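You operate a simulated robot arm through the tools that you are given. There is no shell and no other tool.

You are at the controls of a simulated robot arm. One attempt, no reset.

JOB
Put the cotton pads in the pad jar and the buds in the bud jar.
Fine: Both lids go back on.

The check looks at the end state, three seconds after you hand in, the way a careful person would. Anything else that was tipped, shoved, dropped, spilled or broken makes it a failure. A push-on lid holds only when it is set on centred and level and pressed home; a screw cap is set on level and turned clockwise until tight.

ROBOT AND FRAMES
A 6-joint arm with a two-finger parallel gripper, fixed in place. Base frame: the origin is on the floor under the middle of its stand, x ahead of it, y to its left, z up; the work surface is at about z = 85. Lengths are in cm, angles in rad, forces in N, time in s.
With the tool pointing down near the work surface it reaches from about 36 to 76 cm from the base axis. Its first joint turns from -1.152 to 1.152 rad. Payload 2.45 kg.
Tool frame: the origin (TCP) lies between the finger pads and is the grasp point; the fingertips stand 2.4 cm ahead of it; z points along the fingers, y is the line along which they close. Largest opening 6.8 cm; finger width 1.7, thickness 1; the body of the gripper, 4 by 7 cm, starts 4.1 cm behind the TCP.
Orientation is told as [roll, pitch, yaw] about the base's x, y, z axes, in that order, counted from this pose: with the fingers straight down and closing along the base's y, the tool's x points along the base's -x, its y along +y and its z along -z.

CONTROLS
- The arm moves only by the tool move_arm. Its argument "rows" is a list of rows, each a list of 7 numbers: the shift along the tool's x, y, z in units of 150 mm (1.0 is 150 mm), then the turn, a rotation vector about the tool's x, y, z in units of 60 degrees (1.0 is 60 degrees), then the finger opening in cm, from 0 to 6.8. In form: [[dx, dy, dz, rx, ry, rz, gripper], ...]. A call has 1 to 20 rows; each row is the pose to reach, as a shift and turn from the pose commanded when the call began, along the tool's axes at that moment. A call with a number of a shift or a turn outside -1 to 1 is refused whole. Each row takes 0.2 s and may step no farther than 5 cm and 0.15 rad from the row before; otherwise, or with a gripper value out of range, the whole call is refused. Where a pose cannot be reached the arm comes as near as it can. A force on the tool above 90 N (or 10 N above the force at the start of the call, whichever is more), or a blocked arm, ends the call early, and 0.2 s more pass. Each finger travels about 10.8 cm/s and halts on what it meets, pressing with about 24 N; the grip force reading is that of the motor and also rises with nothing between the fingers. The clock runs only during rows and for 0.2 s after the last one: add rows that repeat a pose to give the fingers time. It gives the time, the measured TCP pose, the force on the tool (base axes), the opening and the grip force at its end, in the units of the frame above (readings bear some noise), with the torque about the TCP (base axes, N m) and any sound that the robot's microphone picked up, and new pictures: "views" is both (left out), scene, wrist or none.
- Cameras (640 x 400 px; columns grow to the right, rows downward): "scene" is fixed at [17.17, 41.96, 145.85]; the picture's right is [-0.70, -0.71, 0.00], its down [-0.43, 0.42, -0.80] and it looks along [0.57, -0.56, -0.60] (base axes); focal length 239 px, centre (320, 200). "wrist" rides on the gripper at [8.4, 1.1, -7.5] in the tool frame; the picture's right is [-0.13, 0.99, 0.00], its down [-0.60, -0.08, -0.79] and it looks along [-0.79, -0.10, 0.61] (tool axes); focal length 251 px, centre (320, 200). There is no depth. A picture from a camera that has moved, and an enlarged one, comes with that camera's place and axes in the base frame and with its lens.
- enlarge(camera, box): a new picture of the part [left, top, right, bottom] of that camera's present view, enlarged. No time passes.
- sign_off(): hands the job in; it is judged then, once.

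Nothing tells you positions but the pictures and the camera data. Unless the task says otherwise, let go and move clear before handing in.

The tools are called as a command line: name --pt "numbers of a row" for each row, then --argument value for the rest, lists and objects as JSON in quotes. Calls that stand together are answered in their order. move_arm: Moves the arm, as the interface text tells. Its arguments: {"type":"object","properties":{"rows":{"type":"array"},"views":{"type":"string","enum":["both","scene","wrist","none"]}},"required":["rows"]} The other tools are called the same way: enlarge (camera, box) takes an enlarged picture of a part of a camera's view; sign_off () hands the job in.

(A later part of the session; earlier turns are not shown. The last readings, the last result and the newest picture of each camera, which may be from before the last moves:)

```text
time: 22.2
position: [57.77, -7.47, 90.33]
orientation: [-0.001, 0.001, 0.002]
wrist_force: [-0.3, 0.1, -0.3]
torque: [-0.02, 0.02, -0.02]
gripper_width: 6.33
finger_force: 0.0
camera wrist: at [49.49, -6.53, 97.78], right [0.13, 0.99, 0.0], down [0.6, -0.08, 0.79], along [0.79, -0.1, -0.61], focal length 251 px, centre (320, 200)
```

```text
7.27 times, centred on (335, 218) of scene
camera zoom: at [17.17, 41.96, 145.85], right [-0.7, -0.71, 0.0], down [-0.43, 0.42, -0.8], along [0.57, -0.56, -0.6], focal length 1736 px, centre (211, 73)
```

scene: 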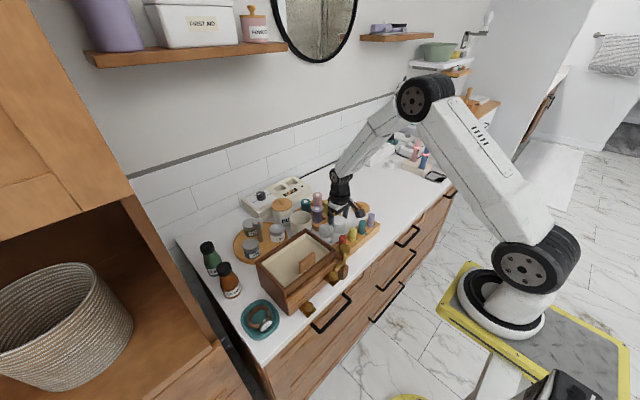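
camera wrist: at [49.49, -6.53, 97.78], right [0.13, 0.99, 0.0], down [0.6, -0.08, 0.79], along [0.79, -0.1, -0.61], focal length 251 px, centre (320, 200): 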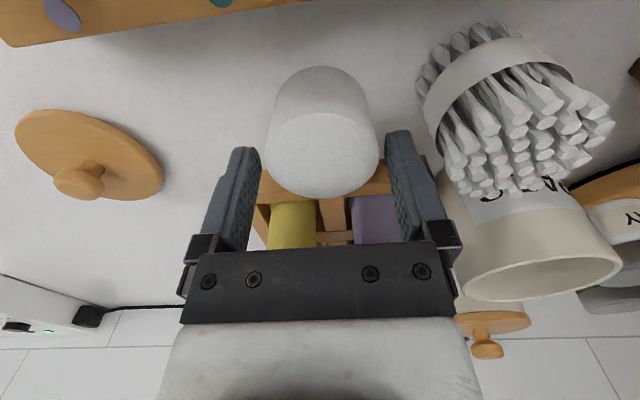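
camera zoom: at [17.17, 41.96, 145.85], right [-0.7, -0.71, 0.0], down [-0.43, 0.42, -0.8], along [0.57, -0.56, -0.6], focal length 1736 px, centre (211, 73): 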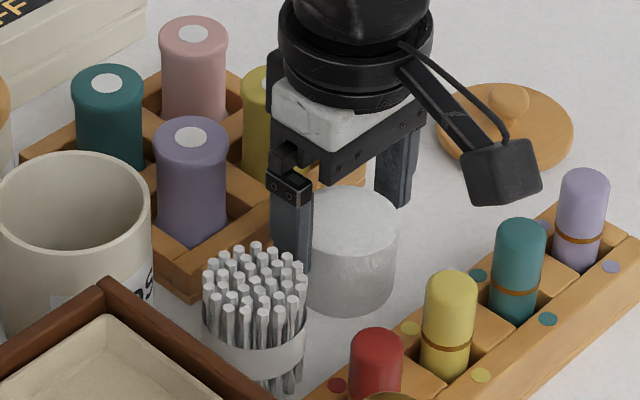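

The pads are centred between the fingers with about 1.3 cm of overlap. I'll close gently and lift a little to check the hold.

move_arm --pt "0 0 0 0 0 0 5.6" --pt "0 0 0 0 0 0 5.0" --pt "0 0 0 0 0 0 4.6" --pt "0 0 0 0 0 0 4.6" --pt "0 0 -0.03 0 0 0 4.6" --pt "0 0 -0.08 0 0 0 4.6" --pt "0 0 -0.15 0 0 0 4.6" --pt "0 0 -0.15 0 0 0 4.6"

enlarge --camera "scene" --box '[300, 180, 370, 245]'

```text
time: 24.0
position: [57.79, -7.36, 92.52]
orientation: [0.0, 0.0, -0.001]
wrist_force: [-0.2, -0.8, -0.4]
torque: [0.0, -0.07, 0.02]
gripper_width: 4.98
finger_force: 23.7
camera wrist: at [49.38, -6.47, 100.01], right [0.13, 0.99, 0.0], down [0.6, -0.08, 0.79], along [0.79, -0.1, -0.61], focal length 251 px, centre (320, 200)
```

scene: 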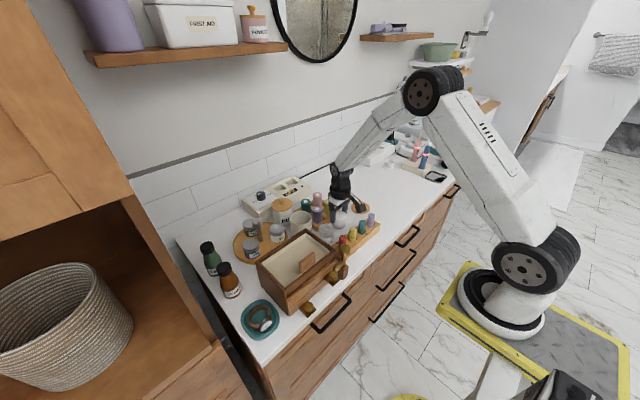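
wrist: 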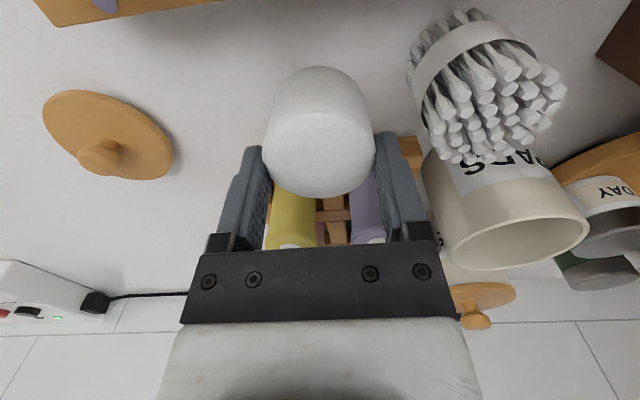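

```text
6.15 times, centred on (335, 212) of scene
camera zoom: at [17.17, 41.96, 145.85], right [-0.7, -0.71, 0.0], down [-0.43, 0.42, -0.8], along [0.57, -0.56, -0.6], focal length 1469 px, centre (228, 123)
```

zoom: 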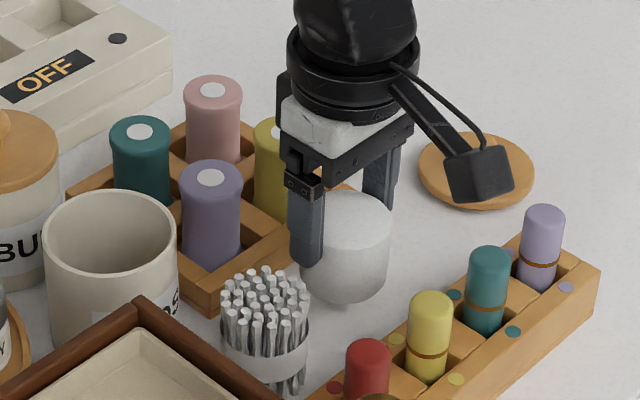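

The pads are held at 4.98 cm. I'll lift up and carry them over the PADS jar.

move_arm --pt "0 0 -0.2 0 0 0 4.6" --pt "0 0 -0.4 0 0 0 4.6" --pt "-0.05 0.08 -0.633 0 0 0 4.6" --pt "-0.15 0.23 -0.633 0 0 0 4.6" --pt "-0.26 0.4 -0.633 0 0 0 4.6" --pt "-0.37 0.57 -0.633 0 0 0 4.6" --pt "-0.45 0.69 -0.633 0 0 0 4.6" --pt "-0.483 0.74 -0.633 0 0 0 4.6" --pt "-0.483 0.74 -0.633 0 0 0 4.6"

enlarge --camera "scene" --box '[260, 160, 350, 245]'

enlarge --camera "wrist" --box '[200, 0, 440, 200]'

```text
time: 26.0
position: [65.15, 3.7, 101.86]
orientation: [0.001, -0.002, 0.0]
wrist_force: [-0.3, 0.0, -0.1]
torque: [0.03, -0.02, 0.0]
gripper_width: 5.0
finger_force: 24.3
camera wrist: at [56.77, 4.66, 109.34], right [0.13, 0.99, 0.0], down [0.6, -0.08, 0.79], along [0.79, -0.1, -0.61], focal length 251 px, centre (320, 200)
```

scene: 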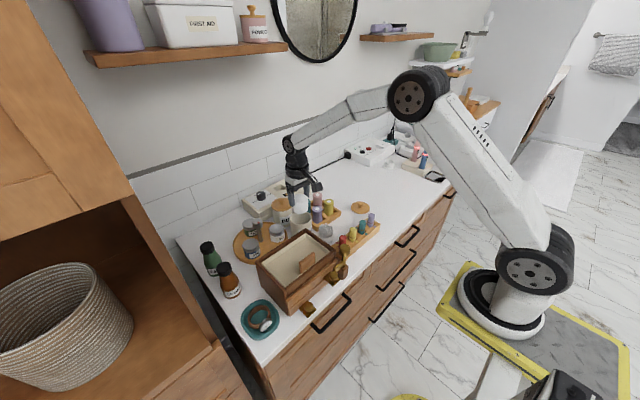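
wrist: 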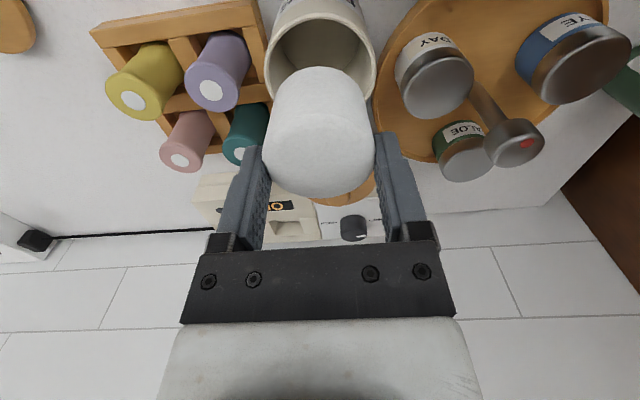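

```text
4.71 times, centred on (305, 202) of scene
camera zoom: at [17.17, 41.97, 145.85], right [-0.7, -0.71, 0.0], down [-0.43, 0.42, -0.8], along [0.57, -0.56, -0.6], focal length 1123 px, centre (391, 188)
```

zoom: 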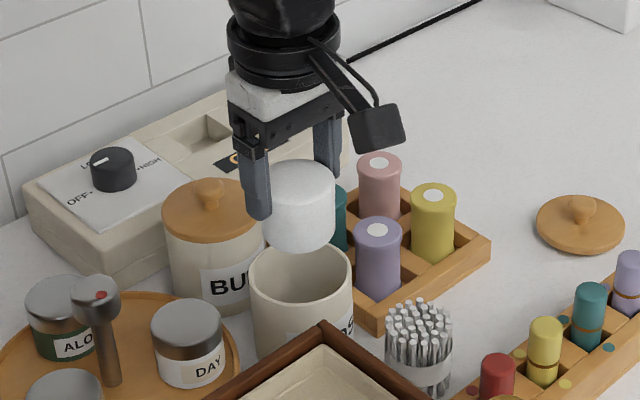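

```text
2.00 times, centred on (320, 100) of wrist
camera zoom: at [56.77, 4.66, 109.34], right [0.13, 0.99, 0.0], down [0.6, -0.08, 0.79], along [0.79, -0.1, -0.61], focal length 503 px, centre (320, 400)
```

zoom: 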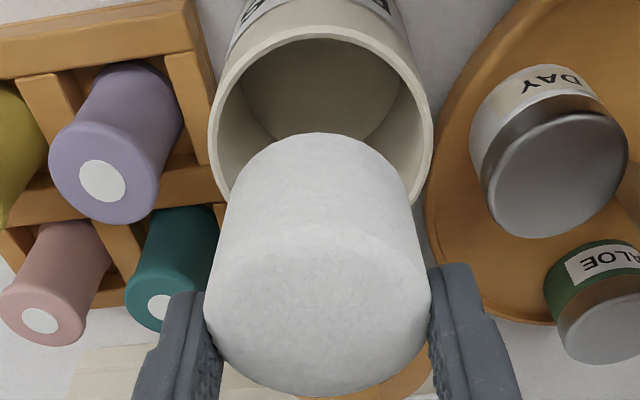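

The pads are over the open jar mouth, whose axis is about (65.1, 3.74). I'll lower until the fingertips are just above the rim.

move_arm --pt "0 0.002 0.1 0 0 0 4.6" --pt "0 0.002 0.2 0 0 0 4.6" --pt "0 0.002 0.29 0 0 0 4.6" --pt "0 0.002 0.36 0 0 0 4.6" --pt "0 0.002 0.41 0 0 0 4.6" --pt "0 0.002 0.425 0 0 0 4.6" --pt "0 0.002 0.425 0 0 0 4.6"

enlarge --camera "scene" --box '[270, 180, 340, 240]'

enlarge --camera "wrist" --box '[200, 20, 440, 200]'

```text
time: 27.6
position: [65.09, 3.69, 95.56]
orientation: [0.0, 0.001, 0.003]
wrist_force: [0.0, 0.0, -0.2]
torque: [0.02, -0.03, 0.0]
gripper_width: 4.99
finger_force: 24.2
camera wrist: at [56.63, 4.57, 103.14], right [0.13, 0.99, 0.0], down [0.6, -0.08, 0.79], along [0.79, -0.1, -0.61], focal length 251 px, centre (320, 200)
```

scene: 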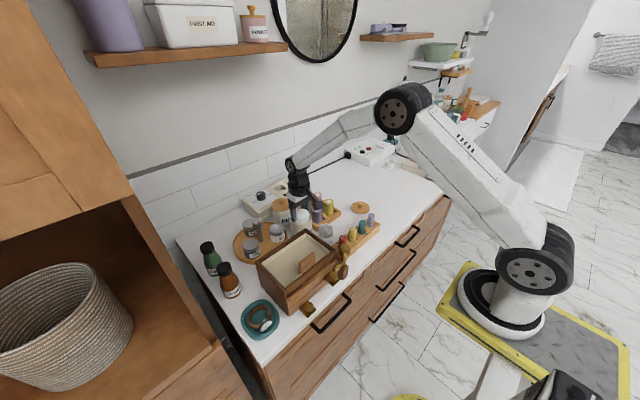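
wrist: 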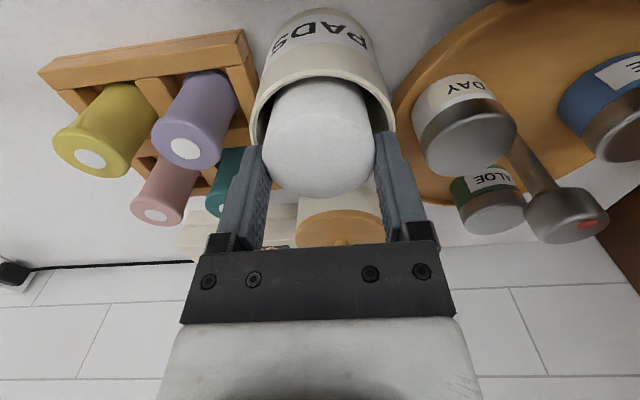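

```text
6.67 times, centred on (305, 210) of scene
camera zoom: at [17.17, 41.96, 145.85], right [-0.7, -0.71, 0.0], down [-0.43, 0.42, -0.8], along [0.57, -0.56, -0.6], focal length 1591 px, centre (420, 133)
```

zoom: 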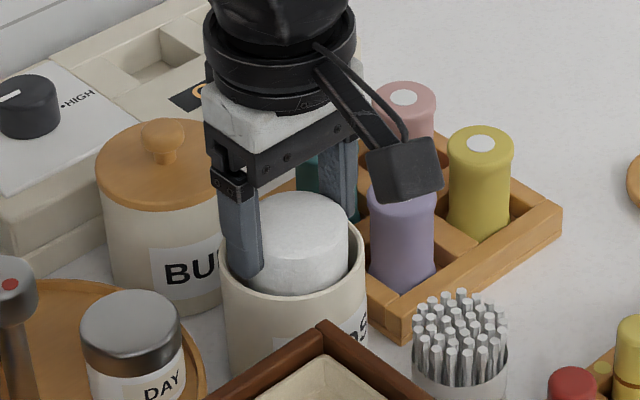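

```text
2.22 times, centred on (320, 110) of wrist
camera zoom: at [56.63, 4.57, 103.14], right [0.13, 0.99, 0.0], down [0.6, -0.08, 0.79], along [0.79, -0.1, -0.61], focal length 559 px, centre (320, 400)
```

zoom: 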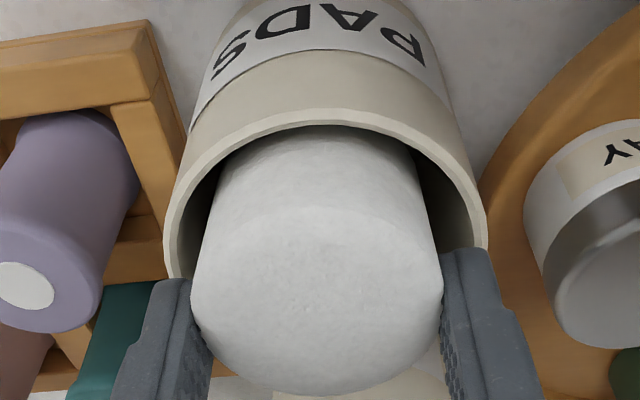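

The pads are inserted and centred in the mouth. I'll open and then rise to look.

move_arm --pt "0 0 0 0 0 0 6.8" --pt "0 0 0 0 0 0 6.8" --pt "0 0 0 0 0 0 6.8" --pt "0 0 -0.1 0 0 0 6.8" --pt "0 0 -0.3 0 0 0 6.8" --pt "0.1 0 -0.45 0 0 0 6.8" --pt "0.25 0 -0.5 0 0 0 6.8" --pt "0.25 0 -0.5 0 0 0 6.8"

enlarge --camera "scene" --box '[270, 190, 340, 240]'

enlarge --camera "wrist" --box '[200, 20, 440, 200]'

```text
time: 29.4
position: [61.29, 3.61, 103.17]
orientation: [-0.001, 0.0, 0.0]
wrist_force: [1.0, 0.7, -0.3]
torque: [-0.01, -0.02, 0.01]
gripper_width: 6.81
finger_force: 0.0
camera wrist: at [52.92, 4.58, 110.62], right [0.13, 0.99, 0.0], down [0.6, -0.08, 0.79], along [0.79, -0.1, -0.61], focal length 251 px, centre (320, 200)
```

scene: 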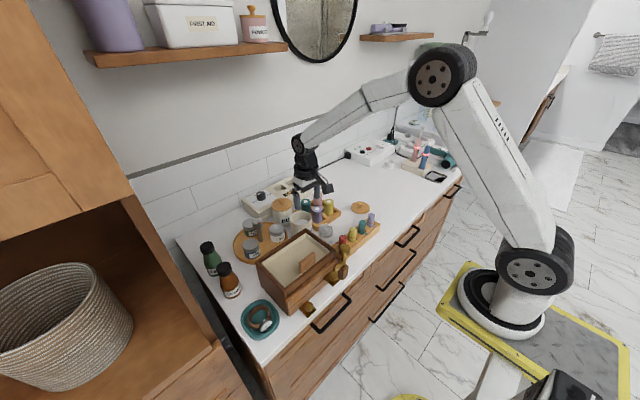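
wrist: 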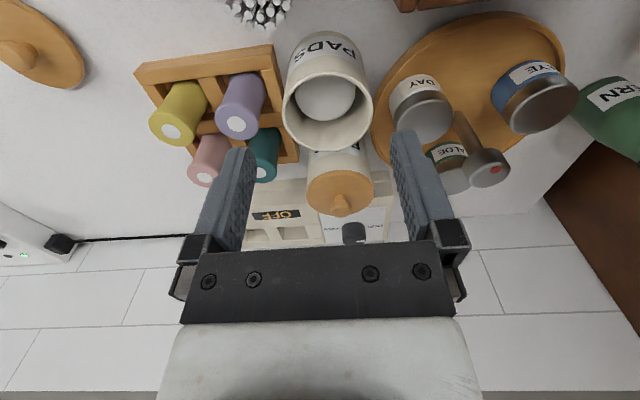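

```text
8.00 times, centred on (305, 215) of scene
camera zoom: at [17.17, 41.96, 145.85], right [-0.7, -0.71, 0.0], down [-0.43, 0.42, -0.8], along [0.57, -0.56, -0.6], focal length 1909 px, centre (440, 80)
```

zoom: 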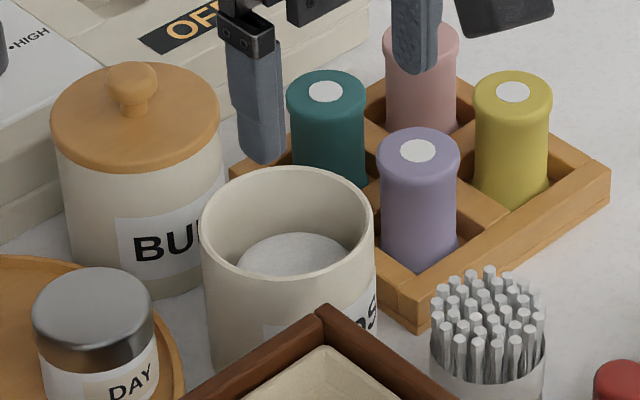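

```text
2.22 times, centred on (320, 110) of wrist
camera zoom: at [52.92, 4.58, 110.62], right [0.13, 0.99, 0.0], down [0.6, -0.08, 0.79], along [0.79, -0.1, -0.61], focal length 559 px, centre (320, 400)
```

zoom: 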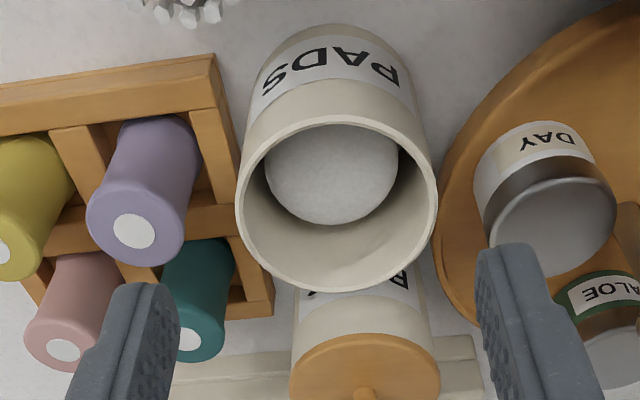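

The pads lie flat on the jar floor. Next I'll fetch the PADS lid.

move_arm --pt "0.02 -0.15 0 0 0 0 6.8" --pt "0.04 -0.4 0 0 0 0 6.8" --pt "0.06 -0.68 0 0 0 0 6.8" --pt "0.08 -0.96 0 0 0 0 6.8" --views "none"

move_arm --pt "0.05 -0.25 0.1 0 0 0 6.8" --pt "0.1 -0.5 0.2 0 0 0 6.8" --pt "0.2 -0.7 0.3 0 0 0 6.8" --pt "0.25 -0.78 0.4 0 0 0 6.8" --pt "0.25 -0.78 0.4 0 0 0 6.8"

enlarge --camera "wrist" --box '[220, 20, 420, 180]'

```text
time: 30.4
position: [59.98, -10.92, 103.35]
orientation: [-0.001, -0.002, 0.0]
wrist_force: [-0.6, -0.2, -0.2]
torque: [-0.02, -0.03, 0.02]
gripper_width: 6.81
finger_force: 0.1
```

```text
time: 31.6
position: [56.4, -22.34, 97.3]
orientation: [0.001, -0.001, 0.0]
wrist_force: [0.7, -0.3, -0.1]
torque: [0.0, -0.01, -0.01]
gripper_width: 6.79
finger_force: 0.0
camera wrist: at [47.96, -21.48, 104.79], right [0.13, 0.99, 0.0], down [0.6, -0.08, 0.79], along [0.79, -0.1, -0.61], focal length 251 px, centre (320, 200)
```

scene: 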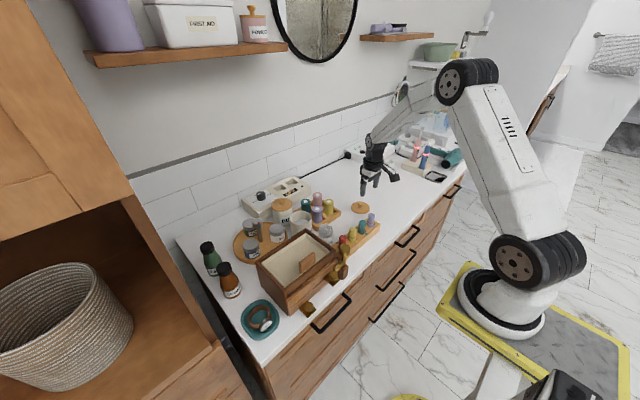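
wrist: 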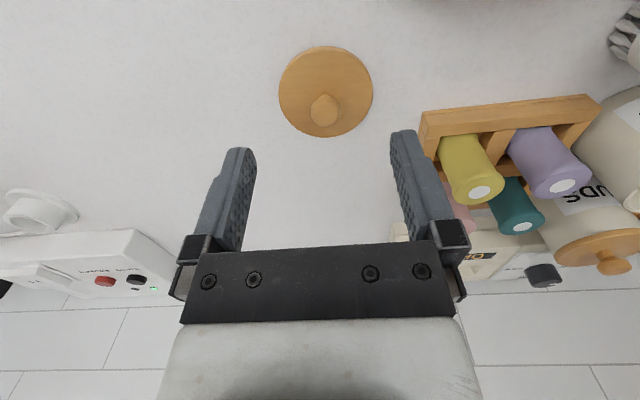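

```text
2.50 times, centred on (320, 100) of wrist
camera zoom: at [47.96, -21.48, 104.79], right [0.13, 0.99, 0.0], down [0.6, -0.08, 0.79], along [0.79, -0.1, -0.61], focal length 629 px, centre (320, 450)
```

zoom: 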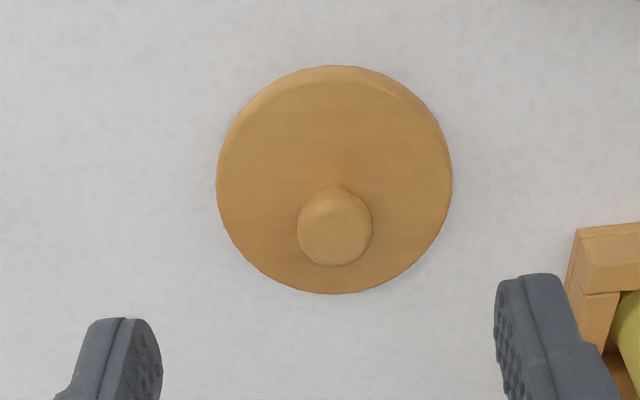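

The lid knob is at about (59.0, -22.4), right where I left it. I'll go down over it, close, and lift.

move_arm --pt "-0.09 0 0.08 0 0 0 6.8" --pt "-0.177 0 0.2 0 0 0 6.8" --pt "-0.177 0 0.35 0 0 0 6.8" --pt "-0.177 0 0.46 0 0 0 6.8" --pt "-0.177 0 0.527 0 0 0 6.8" --pt "-0.177 0 0.527 0 0 0 6.8"

enlarge --camera "wrist" --box '[220, 50, 420, 200]'

enlarge --camera "scene" --box '[340, 180, 390, 220]'

```text
time: 33.0
position: [58.92, -22.39, 89.26]
orientation: [0.002, 0.001, -0.001]
wrist_force: [0.3, 0.1, 0.2]
torque: [0.0, -0.01, 0.01]
gripper_width: 6.8
finger_force: 0.1
camera wrist: at [50.56, -21.39, 96.74], right [0.13, 0.99, 0.0], down [0.6, -0.08, 0.79], along [0.79, -0.1, -0.61], focal length 251 px, centre (320, 200)
```

scene: 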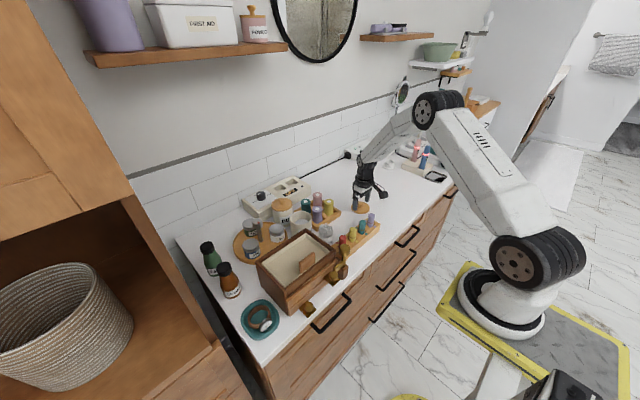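
wrist: 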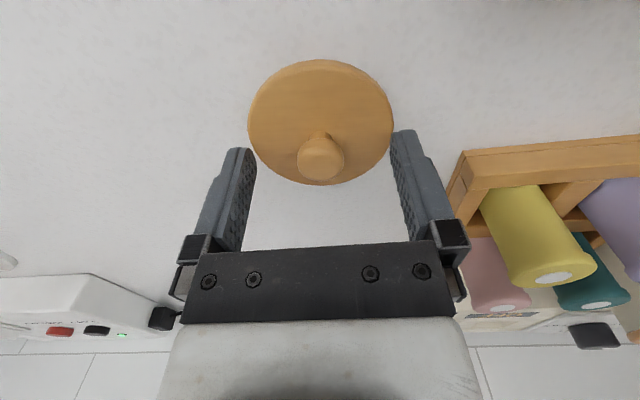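

```text
2.67 times, centred on (320, 125) of wrist
camera zoom: at [50.56, -21.39, 96.74], right [0.13, 0.99, 0.0], down [0.6, -0.08, 0.79], along [0.79, -0.1, -0.61], focal length 670 px, centre (320, 400)
```

zoom: 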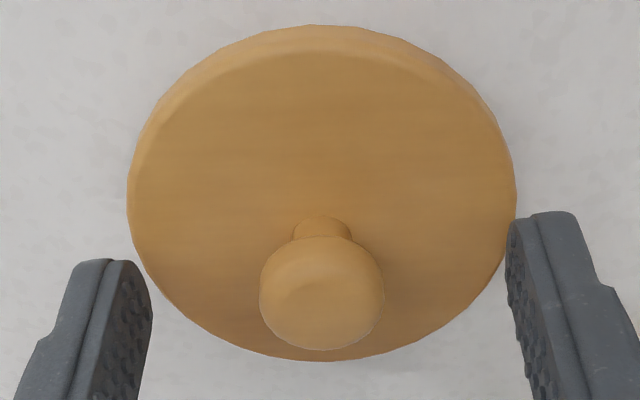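

```text
10.00 times, centred on (365, 200) of scene
camera zoom: at [17.17, 41.96, 145.85], right [-0.7, -0.71, 0.0], down [-0.43, 0.42, -0.8], along [0.57, -0.56, -0.6], focal length 2387 px, centre (-130, 200)
```

zoom: 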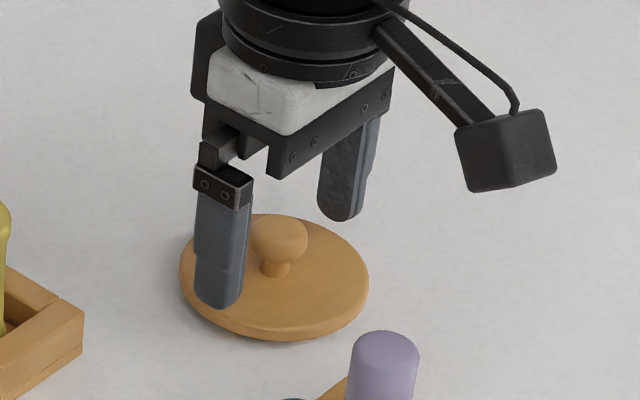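

Aligned on the knob. I'll close and lift.

move_arm --pt "0 0 0 0 0 0 4.0" --pt "0 0 0 0 0 0 2.4" --pt "0 0 0 0 0 0 1.6" --pt "0 0 0 0 0 0 1.0" --pt "0 0 0 0 0 0 1.0" --pt "0 0 -0.03 0 0 0 1.0" --pt "0 0 -0.1 0 0 0 1.0" --pt "0 0 -0.3 0 0 0 1.0" --pt "0 0 -0.6 0 0 0 1.0" --pt "0 0 -0.9 0 0 0 1.0" --pt "0 0 -0.9 0 0 0 1.0"

```text
time: 35.4
position: [58.8, -22.42, 102.67]
orientation: [-0.001, 0.001, 0.0]
wrist_force: [0.1, -0.5, -0.9]
torque: [-0.01, -0.03, 0.05]
gripper_width: 2.15
finger_force: 24.2
camera wrist: at [50.48, -21.48, 110.17], right [0.13, 0.99, 0.0], down [0.6, -0.08, 0.79], along [0.79, -0.1, -0.61], focal length 251 px, centre (320, 200)
```

scene: 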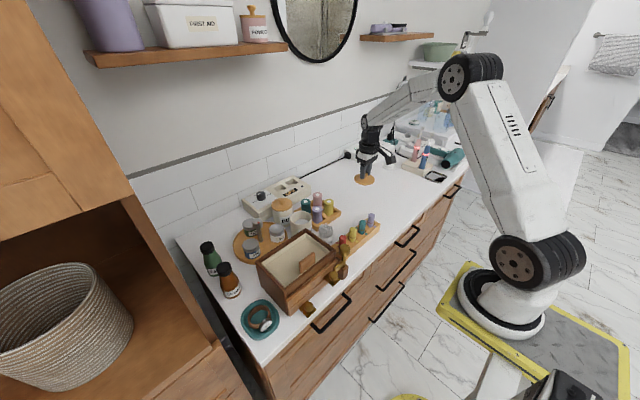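
wrist: 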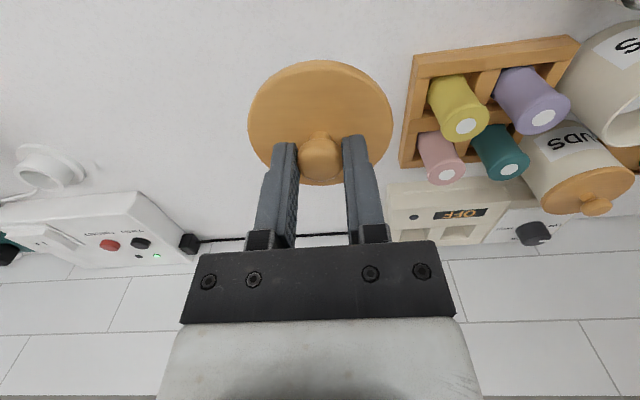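

The lid is held the same way as before. I'll carry it back over the PADS jar.

move_arm --pt "-0.03 0.1 0 0 0 0 1.0" --pt "-0.07 0.28 0 0 0 0 1.0" --pt "-0.11 0.5 0 0 0 0 1.0" --pt "-0.16 0.73 0 0 0 0 1.0" --pt "-0.2 0.95 0 0 0 0 1.0" --views "none"

move_arm --pt "-0.05 0.2 0 0 0 0 1.0" --pt "-0.1 0.4 0 0 0 0 1.0" --pt "-0.15 0.6 0 0 0 0 1.0" --pt "-0.19 0.74 0 0 0 0 1.0" --pt "-0.203 0.79 0 0 0 0 1.0" --pt "-0.203 0.79 0 0 0 0 1.0"

enlarge --camera "scene" --box '[260, 175, 340, 240]'

enlarge --camera "wrist" --box '[220, 0, 420, 200]'

```text
time: 36.6
position: [61.95, -8.09, 102.42]
orientation: [0.002, 0.001, 0.0]
wrist_force: [0.3, -0.5, 0.5]
torque: [-0.02, 0.02, -0.01]
gripper_width: 2.14
finger_force: 23.7
```

```text
time: 38.0
position: [64.91, 3.84, 102.62]
orientation: [0.001, -0.001, 0.0]
wrist_force: [-0.4, -1.2, 0.0]
torque: [0.0, 0.0, 0.02]
gripper_width: 2.17
finger_force: 23.2
camera wrist: at [56.61, 4.78, 110.22], right [0.13, 0.99, 0.0], down [0.6, -0.08, 0.79], along [0.79, -0.1, -0.61], focal length 251 px, centre (320, 200)
```

scene: 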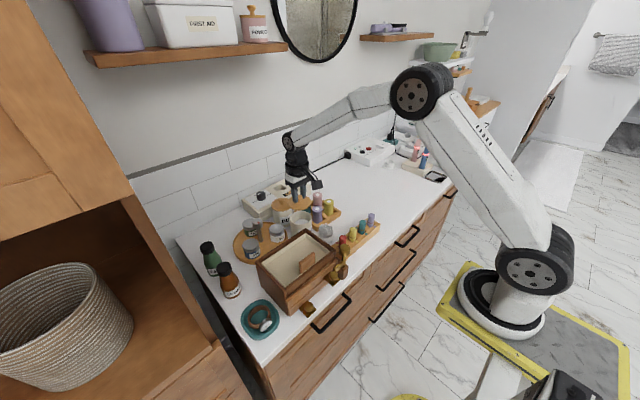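
wrist: 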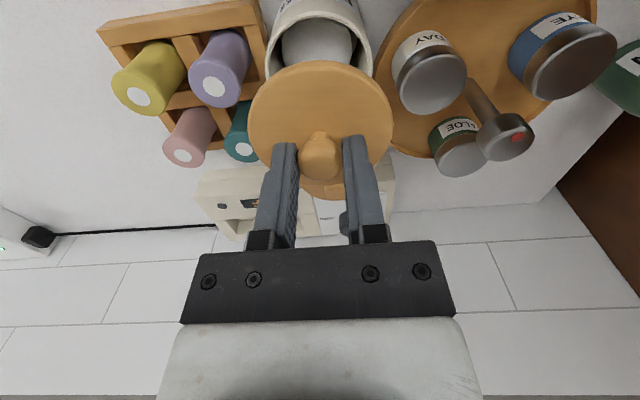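

```text
6.15 times, centred on (300, 208) of scene
camera zoom: at [17.17, 41.97, 145.85], right [-0.7, -0.71, 0.0], down [-0.43, 0.42, -0.8], along [0.57, -0.56, -0.6], focal length 1469 px, centre (443, 154)
```

zoom: 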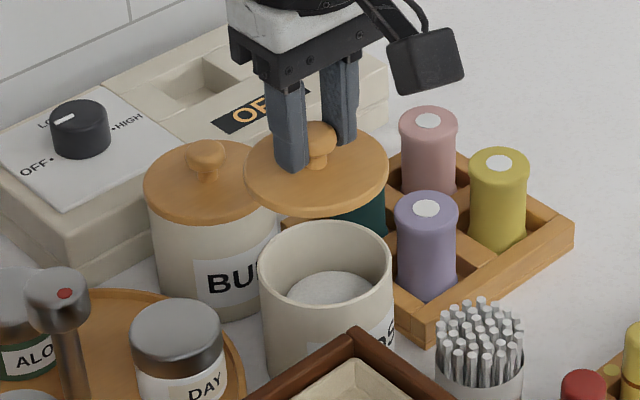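

```text
2.00 times, centred on (320, 100) of wrist
camera zoom: at [56.61, 4.78, 110.22], right [0.13, 0.99, 0.0], down [0.6, -0.08, 0.79], along [0.79, -0.1, -0.61], focal length 503 px, centre (320, 400)
```

zoom: 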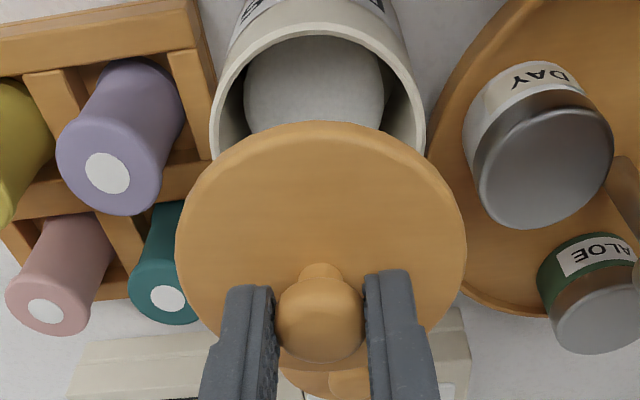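

The lid is aligned over the jar within about 0.1 cm. I'll lower it to just above seating height.

move_arm --pt "0 0 0.1 0 0 0 1.0" --pt "0 0 0.2 0 0 0 1.0" --pt "0 0 0.28 0 0 0 1.0" --pt "0 0 0.33 0 0 0 1.0" --pt "0 0 0.35 0 0 0 1.0" --pt "0 0 0.35 0 0 0 1.0"

enlarge --camera "scene" --box '[270, 190, 340, 240]'

enlarge --camera "wrist" --box '[220, 20, 420, 200]'

```text
time: 39.4
position: [65.01, 3.63, 97.38]
orientation: [-0.001, -0.001, -0.001]
wrist_force: [0.7, 0.5, -1.2]
torque: [-0.01, -0.01, 0.01]
gripper_width: 2.15
finger_force: 24.1
camera wrist: at [56.67, 4.61, 104.94], right [0.13, 0.99, 0.0], down [0.6, -0.08, 0.79], along [0.79, -0.1, -0.61], focal length 251 px, centre (320, 200)
```

scene: 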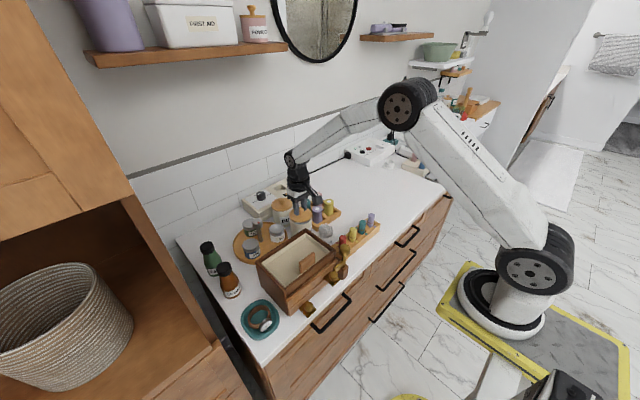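
wrist: 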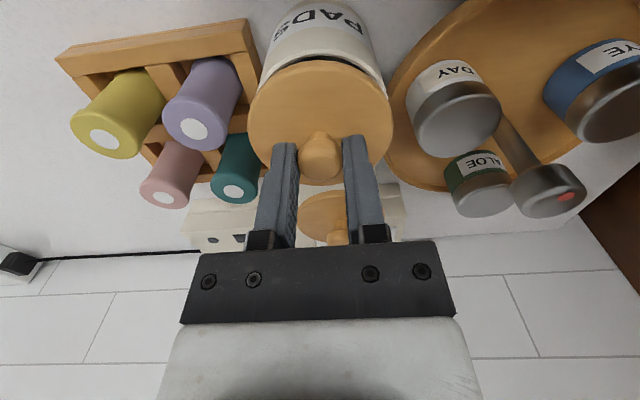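

```text
8.00 times, centred on (305, 215) of scene
camera zoom: at [17.17, 41.96, 145.85], right [-0.7, -0.71, 0.0], down [-0.43, 0.42, -0.8], along [0.57, -0.56, -0.6], focal length 1909 px, centre (440, 80)
```

zoom: 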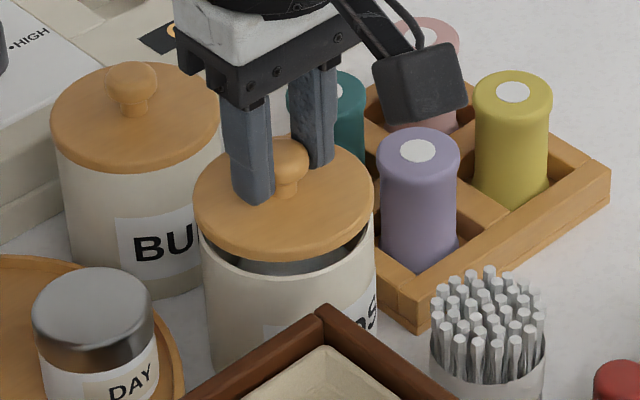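

```text
2.22 times, centred on (320, 110) of wrist
camera zoom: at [56.67, 4.61, 104.94], right [0.13, 0.99, 0.0], down [0.6, -0.08, 0.79], along [0.79, -0.1, -0.61], focal length 559 px, centre (320, 400)
```

zoom: 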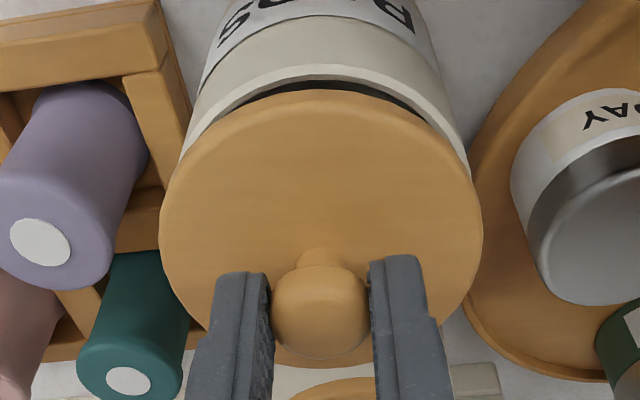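

The lid is centred and level, about 0.9 cm above seating. I'll lower in small steps, watching force and sound.

move_arm --pt "0 0.003 0.02 0 0 0 1.0" --pt "0 0.003 0.035 0 0 0 1.0" --pt "0 0.003 0.045 0 0 0 1.0" --pt "0 0.003 0.045 0 0 0 1.0" --views "none"

move_arm --pt "0 0 0.01 0 0 0 1.0" --pt "0 0 0.01 0 0 0 1.0" --views "wrist"

enlarge --camera "scene" --box '[270, 190, 340, 240]'

```text
time: 40.4
position: [65.11, 3.79, 96.81]
orientation: [0.002, 0.0, 0.001]
wrist_force: [-0.6, -0.3, -0.3]
torque: [0.0, -0.02, -0.02]
gripper_width: 2.14
finger_force: 23.9
```

```text
time: 41.0
position: [65.05, 3.78, 96.56]
orientation: [-0.001, 0.0, 0.001]
wrist_force: [-0.1, -0.9, -0.4]
torque: [-0.01, -0.01, 0.0]
gripper_width: 2.17
finger_force: 23.7
camera wrist: at [56.72, 4.7, 104.13], right [0.13, 0.99, 0.0], down [0.6, -0.08, 0.79], along [0.79, -0.1, -0.61], focal length 251 px, centre (320, 200)
```

wrist: 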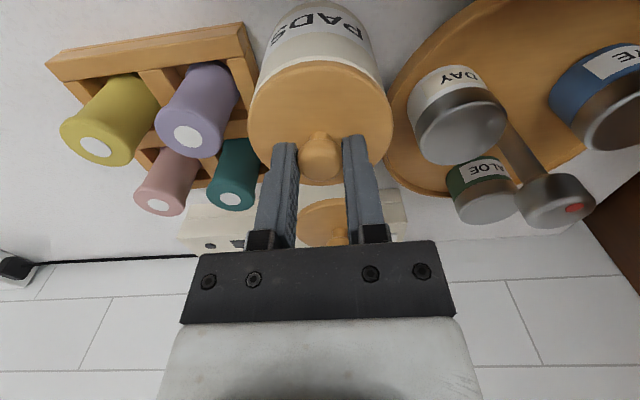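

```text
8.00 times, centred on (305, 215) of scene
camera zoom: at [17.17, 41.96, 145.85], right [-0.7, -0.71, 0.0], down [-0.43, 0.42, -0.8], along [0.57, -0.56, -0.6], focal length 1909 px, centre (440, 80)
```

zoom: 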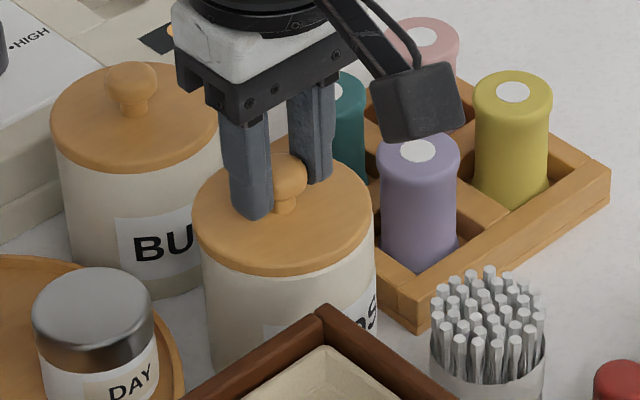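

No contact force yet, and the lid is almost seated. I'll check the centring more closely.

enlarge --camera "scene" --box '[290, 200, 320, 225]'

enlarge --camera "scene" --box '[270, 190, 300, 215]'

enlarge --camera "wrist" --box '[230, 20, 410, 200]'

```text
16.00 times, centred on (305, 212) of scene
camera zoom: at [17.17, 41.96, 145.85], right [-0.7, -0.71, 0.0], down [-0.43, 0.42, -0.8], along [0.57, -0.56, -0.6], focal length 3819 px, centre (560, 0)
```

zoom: 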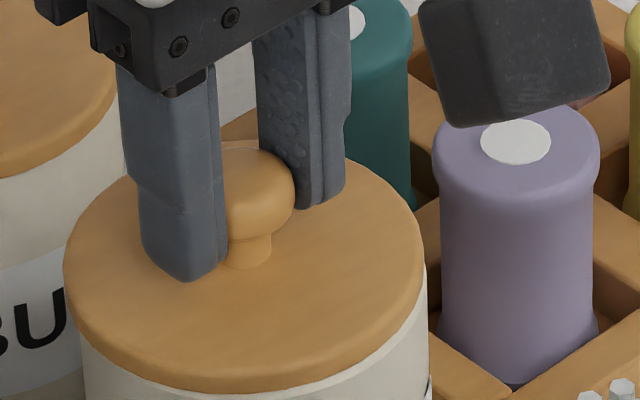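

```text
16.00 times, centred on (285, 202) of scene
camera zoom: at [17.17, 41.96, 145.85], right [-0.7, -0.71, 0.0], down [-0.43, 0.42, -0.8], along [0.57, -0.56, -0.6], focal length 3819 px, centre (880, 160)
```

zoom: 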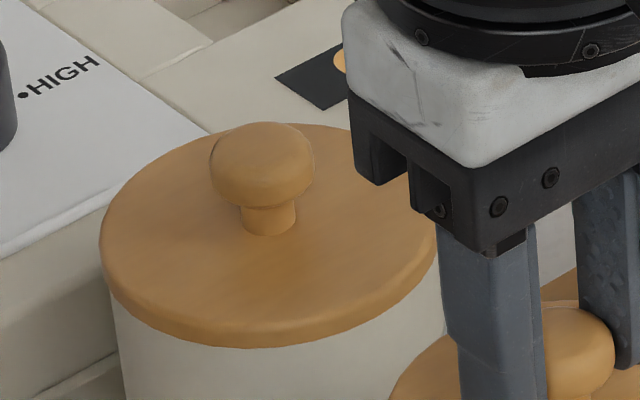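

```text
2.22 times, centred on (320, 110) of wrist
camera zoom: at [56.72, 4.7, 104.13], right [0.13, 0.99, 0.0], down [0.6, -0.08, 0.79], along [0.79, -0.1, -0.61], focal length 559 px, centre (320, 400)
```

zoom: 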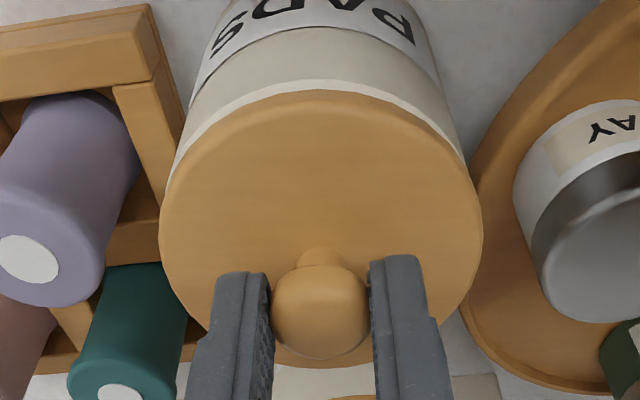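

The lid looks about 0.13 cm too far back compared with its original closed position. I'll nudge it forward and check again.

move_arm --pt "0.009 -0.002 0 0 0 0 1.0" --pt "0.009 -0.002 0 0 0 0 1.0" --views "none"

enlarge --camera "scene" --box '[290, 200, 320, 225]'

enlarge --camera "wrist" --box '[230, 20, 410, 200]'

```text
time: 41.6
position: [64.91, 3.76, 96.56]
orientation: [0.0, 0.0, -0.001]
wrist_force: [-0.3, 0.0, -0.5]
torque: [0.01, -0.02, -0.04]
gripper_width: 2.11
finger_force: 24.3
```

```text
16.00 times, centred on (305, 212) of scene
camera zoom: at [17.17, 41.96, 145.85], right [-0.7, -0.71, 0.0], down [-0.43, 0.42, -0.8], along [0.57, -0.56, -0.6], focal length 3819 px, centre (560, 0)
```

zoom: 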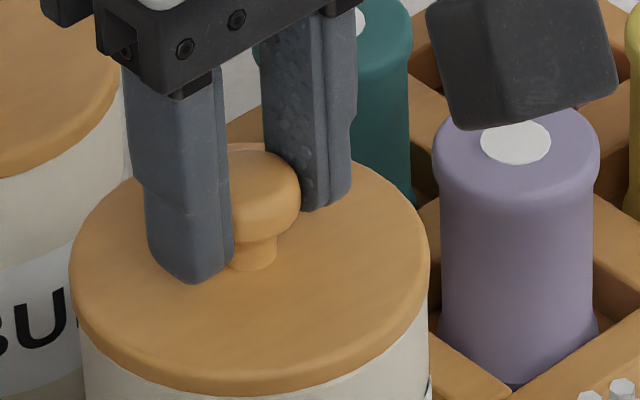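

```text
2.22 times, centred on (320, 110) of wrist
camera zoom: at [56.56, 4.67, 104.14], right [0.13, 0.99, 0.0], down [0.6, -0.08, 0.79], along [0.79, -0.1, -0.61], focal length 559 px, centre (320, 400)
```

zoom: 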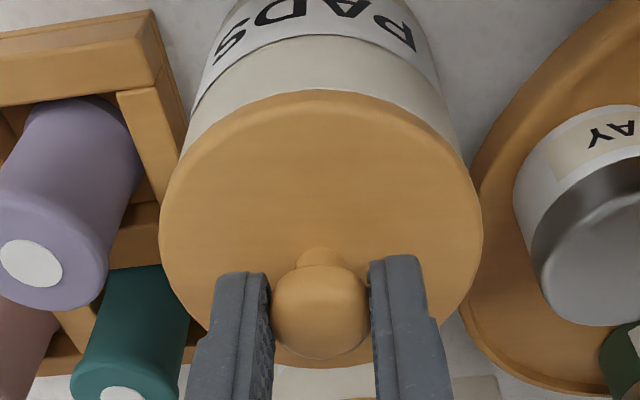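

Now the lid matches its original closed position and the rim band is hidden evenly. I'll press down in small steps.

move_arm --pt "0 0 0.008 0 0 0 1.0" --pt "0 0 0.008 0 0 0 1.0" --views "none"

move_arm --pt "0 0 0.008 0 0 0 1.0" --pt "0 0 0.008 0 0 0 1.0" --views "none"

```text
time: 42.2
position: [64.83, 3.61, 96.52]
orientation: [-0.001, 0.0, 0.0]
wrist_force: [-0.5, -0.2, 0.0]
torque: [0.0, 0.01, 0.02]
gripper_width: 2.15
finger_force: 24.5
```

```text
time: 42.8
position: [64.91, 3.83, 96.48]
orientation: [0.0, -0.002, 0.001]
wrist_force: [-4.0, 2.4, 10.0]
torque: [0.02, 0.2, 0.04]
gripper_width: 2.15
finger_force: 24.2
heard: snap
```

A snap was heard at seating height (TCP z ≈ 96.45, the same as originally). I'll press a little more to be sure it is home.

move_arm --pt "0 0 0.008 0 0 0 1.0" --pt "0 0 0.008 0 0 0 1.0" --views "none"

enlarge --camera "scene" --box '[290, 200, 320, 225]'

enlarge --camera "wrist" --box '[230, 20, 410, 200]'

```text
time: 43.4
position: [64.96, 3.75, 96.5]
orientation: [0.001, -0.003, 0.001]
wrist_force: [-7.1, 4.4, 24.0]
torque: [0.09, 0.04, 0.09]
gripper_width: 2.13
finger_force: 23.7
```

```text
16.00 times, centred on (305, 212) of scene
camera zoom: at [17.1, 41.97, 145.86], right [-0.7, -0.71, 0.0], down [-0.43, 0.42, -0.8], along [0.57, -0.56, -0.6], focal length 3819 px, centre (560, 0)
```

zoom: 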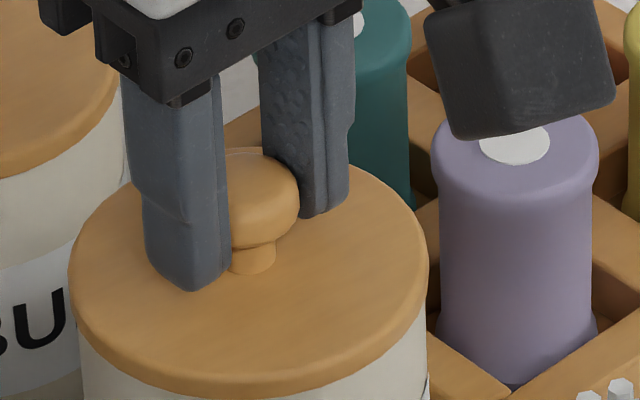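

```text
2.22 times, centred on (320, 110) of wrist
camera zoom: at [56.58, 4.66, 103.9], right [0.13, 0.99, 0.0], down [0.6, -0.08, 0.8], along [0.79, -0.1, -0.61], focal length 559 px, centre (320, 400)
```

zoom: 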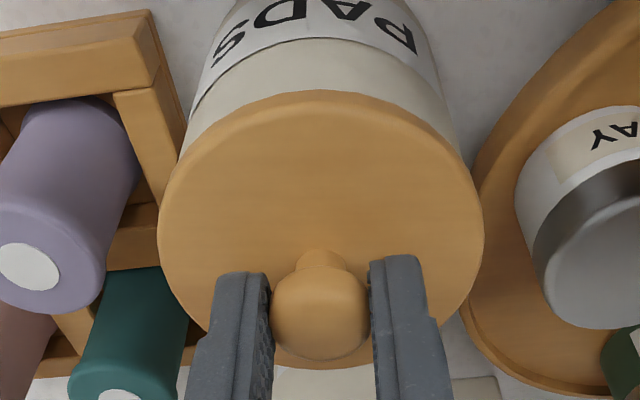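

The lid is seated with 24 N on it. I'll relieve most of the force, open the fingers and listen.

move_arm --pt "0 0 -0.01 0 0 0 1.0" --pt "0 0 -0.01 0 0 0 3.0" --pt "0 0 -0.01 0 0 0 4.5" --pt "0 0 -0.01 0 0 0 4.5" --views "none"

move_arm --pt "0 0 -0.1 0 0 0 4.5" --pt "0 0 -0.25 0 0 0 4.5" --pt "0 0 -0.25 0 0 0 4.5"

enlarge --camera "scene" --box '[280, 195, 320, 228]'

enlarge --camera "wrist" --box '[230, 20, 410, 200]'

```text
time: 44.4
position: [64.91, 3.81, 96.4]
orientation: [0.0, 0.0, 0.001]
wrist_force: [-0.4, -0.3, 0.0]
torque: [-0.04, 0.0, 0.01]
gripper_width: 4.49
finger_force: 0.0
```

```text
time: 45.2
position: [64.8, 3.74, 100.16]
orientation: [-0.001, -0.001, 0.0]
wrist_force: [0.2, 0.0, 0.5]
torque: [0.0, 0.0, 0.01]
gripper_width: 4.51
finger_force: 0.1
camera wrist: at [56.46, 4.66, 107.67], right [0.13, 0.99, 0.0], down [0.6, -0.08, 0.79], along [0.79, -0.1, -0.61], focal length 251 px, centre (320, 200)
```

scene: 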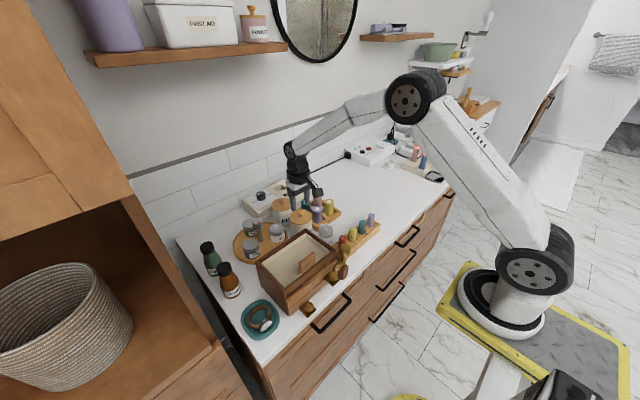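
wrist: 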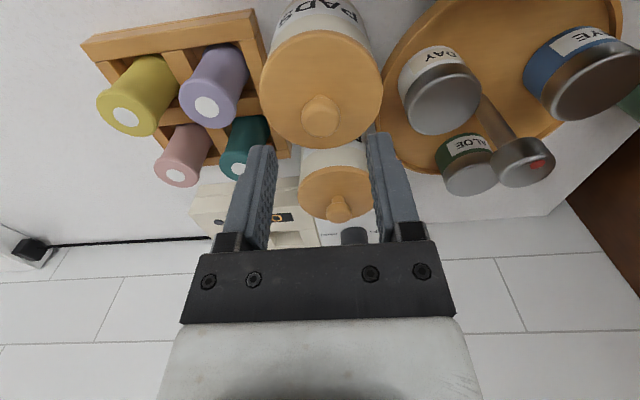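

```text
12.12 times, centred on (300, 212) of scene
camera zoom: at [17.17, 41.96, 145.85], right [-0.7, -0.71, 0.0], down [-0.43, 0.42, -0.8], along [0.57, -0.56, -0.6], focal length 2893 px, centre (562, 61)
```

zoom: 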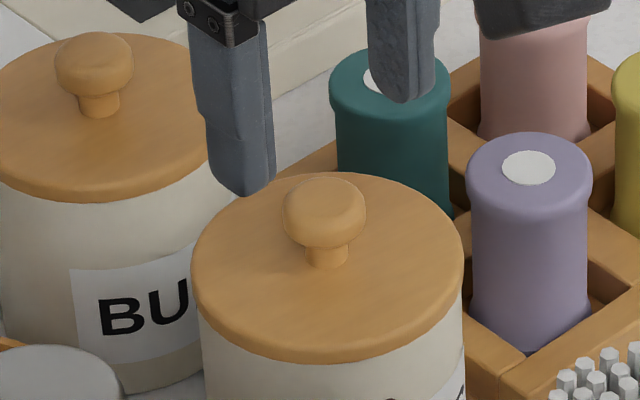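

```text
2.22 times, centred on (320, 110) of wrist
camera zoom: at [56.46, 4.66, 107.67], right [0.13, 0.99, 0.0], down [0.6, -0.08, 0.79], along [0.79, -0.1, -0.61], focal length 559 px, centre (320, 400)
```

zoom: 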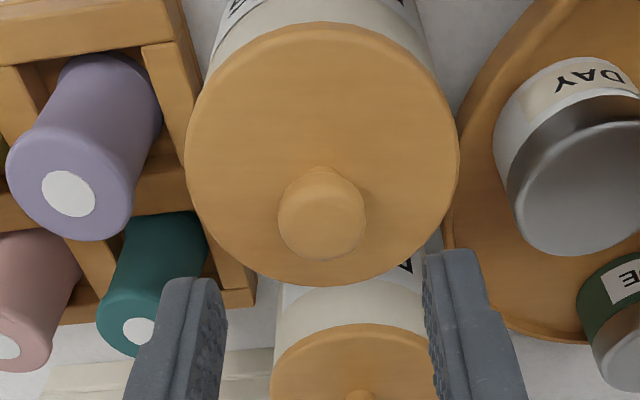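

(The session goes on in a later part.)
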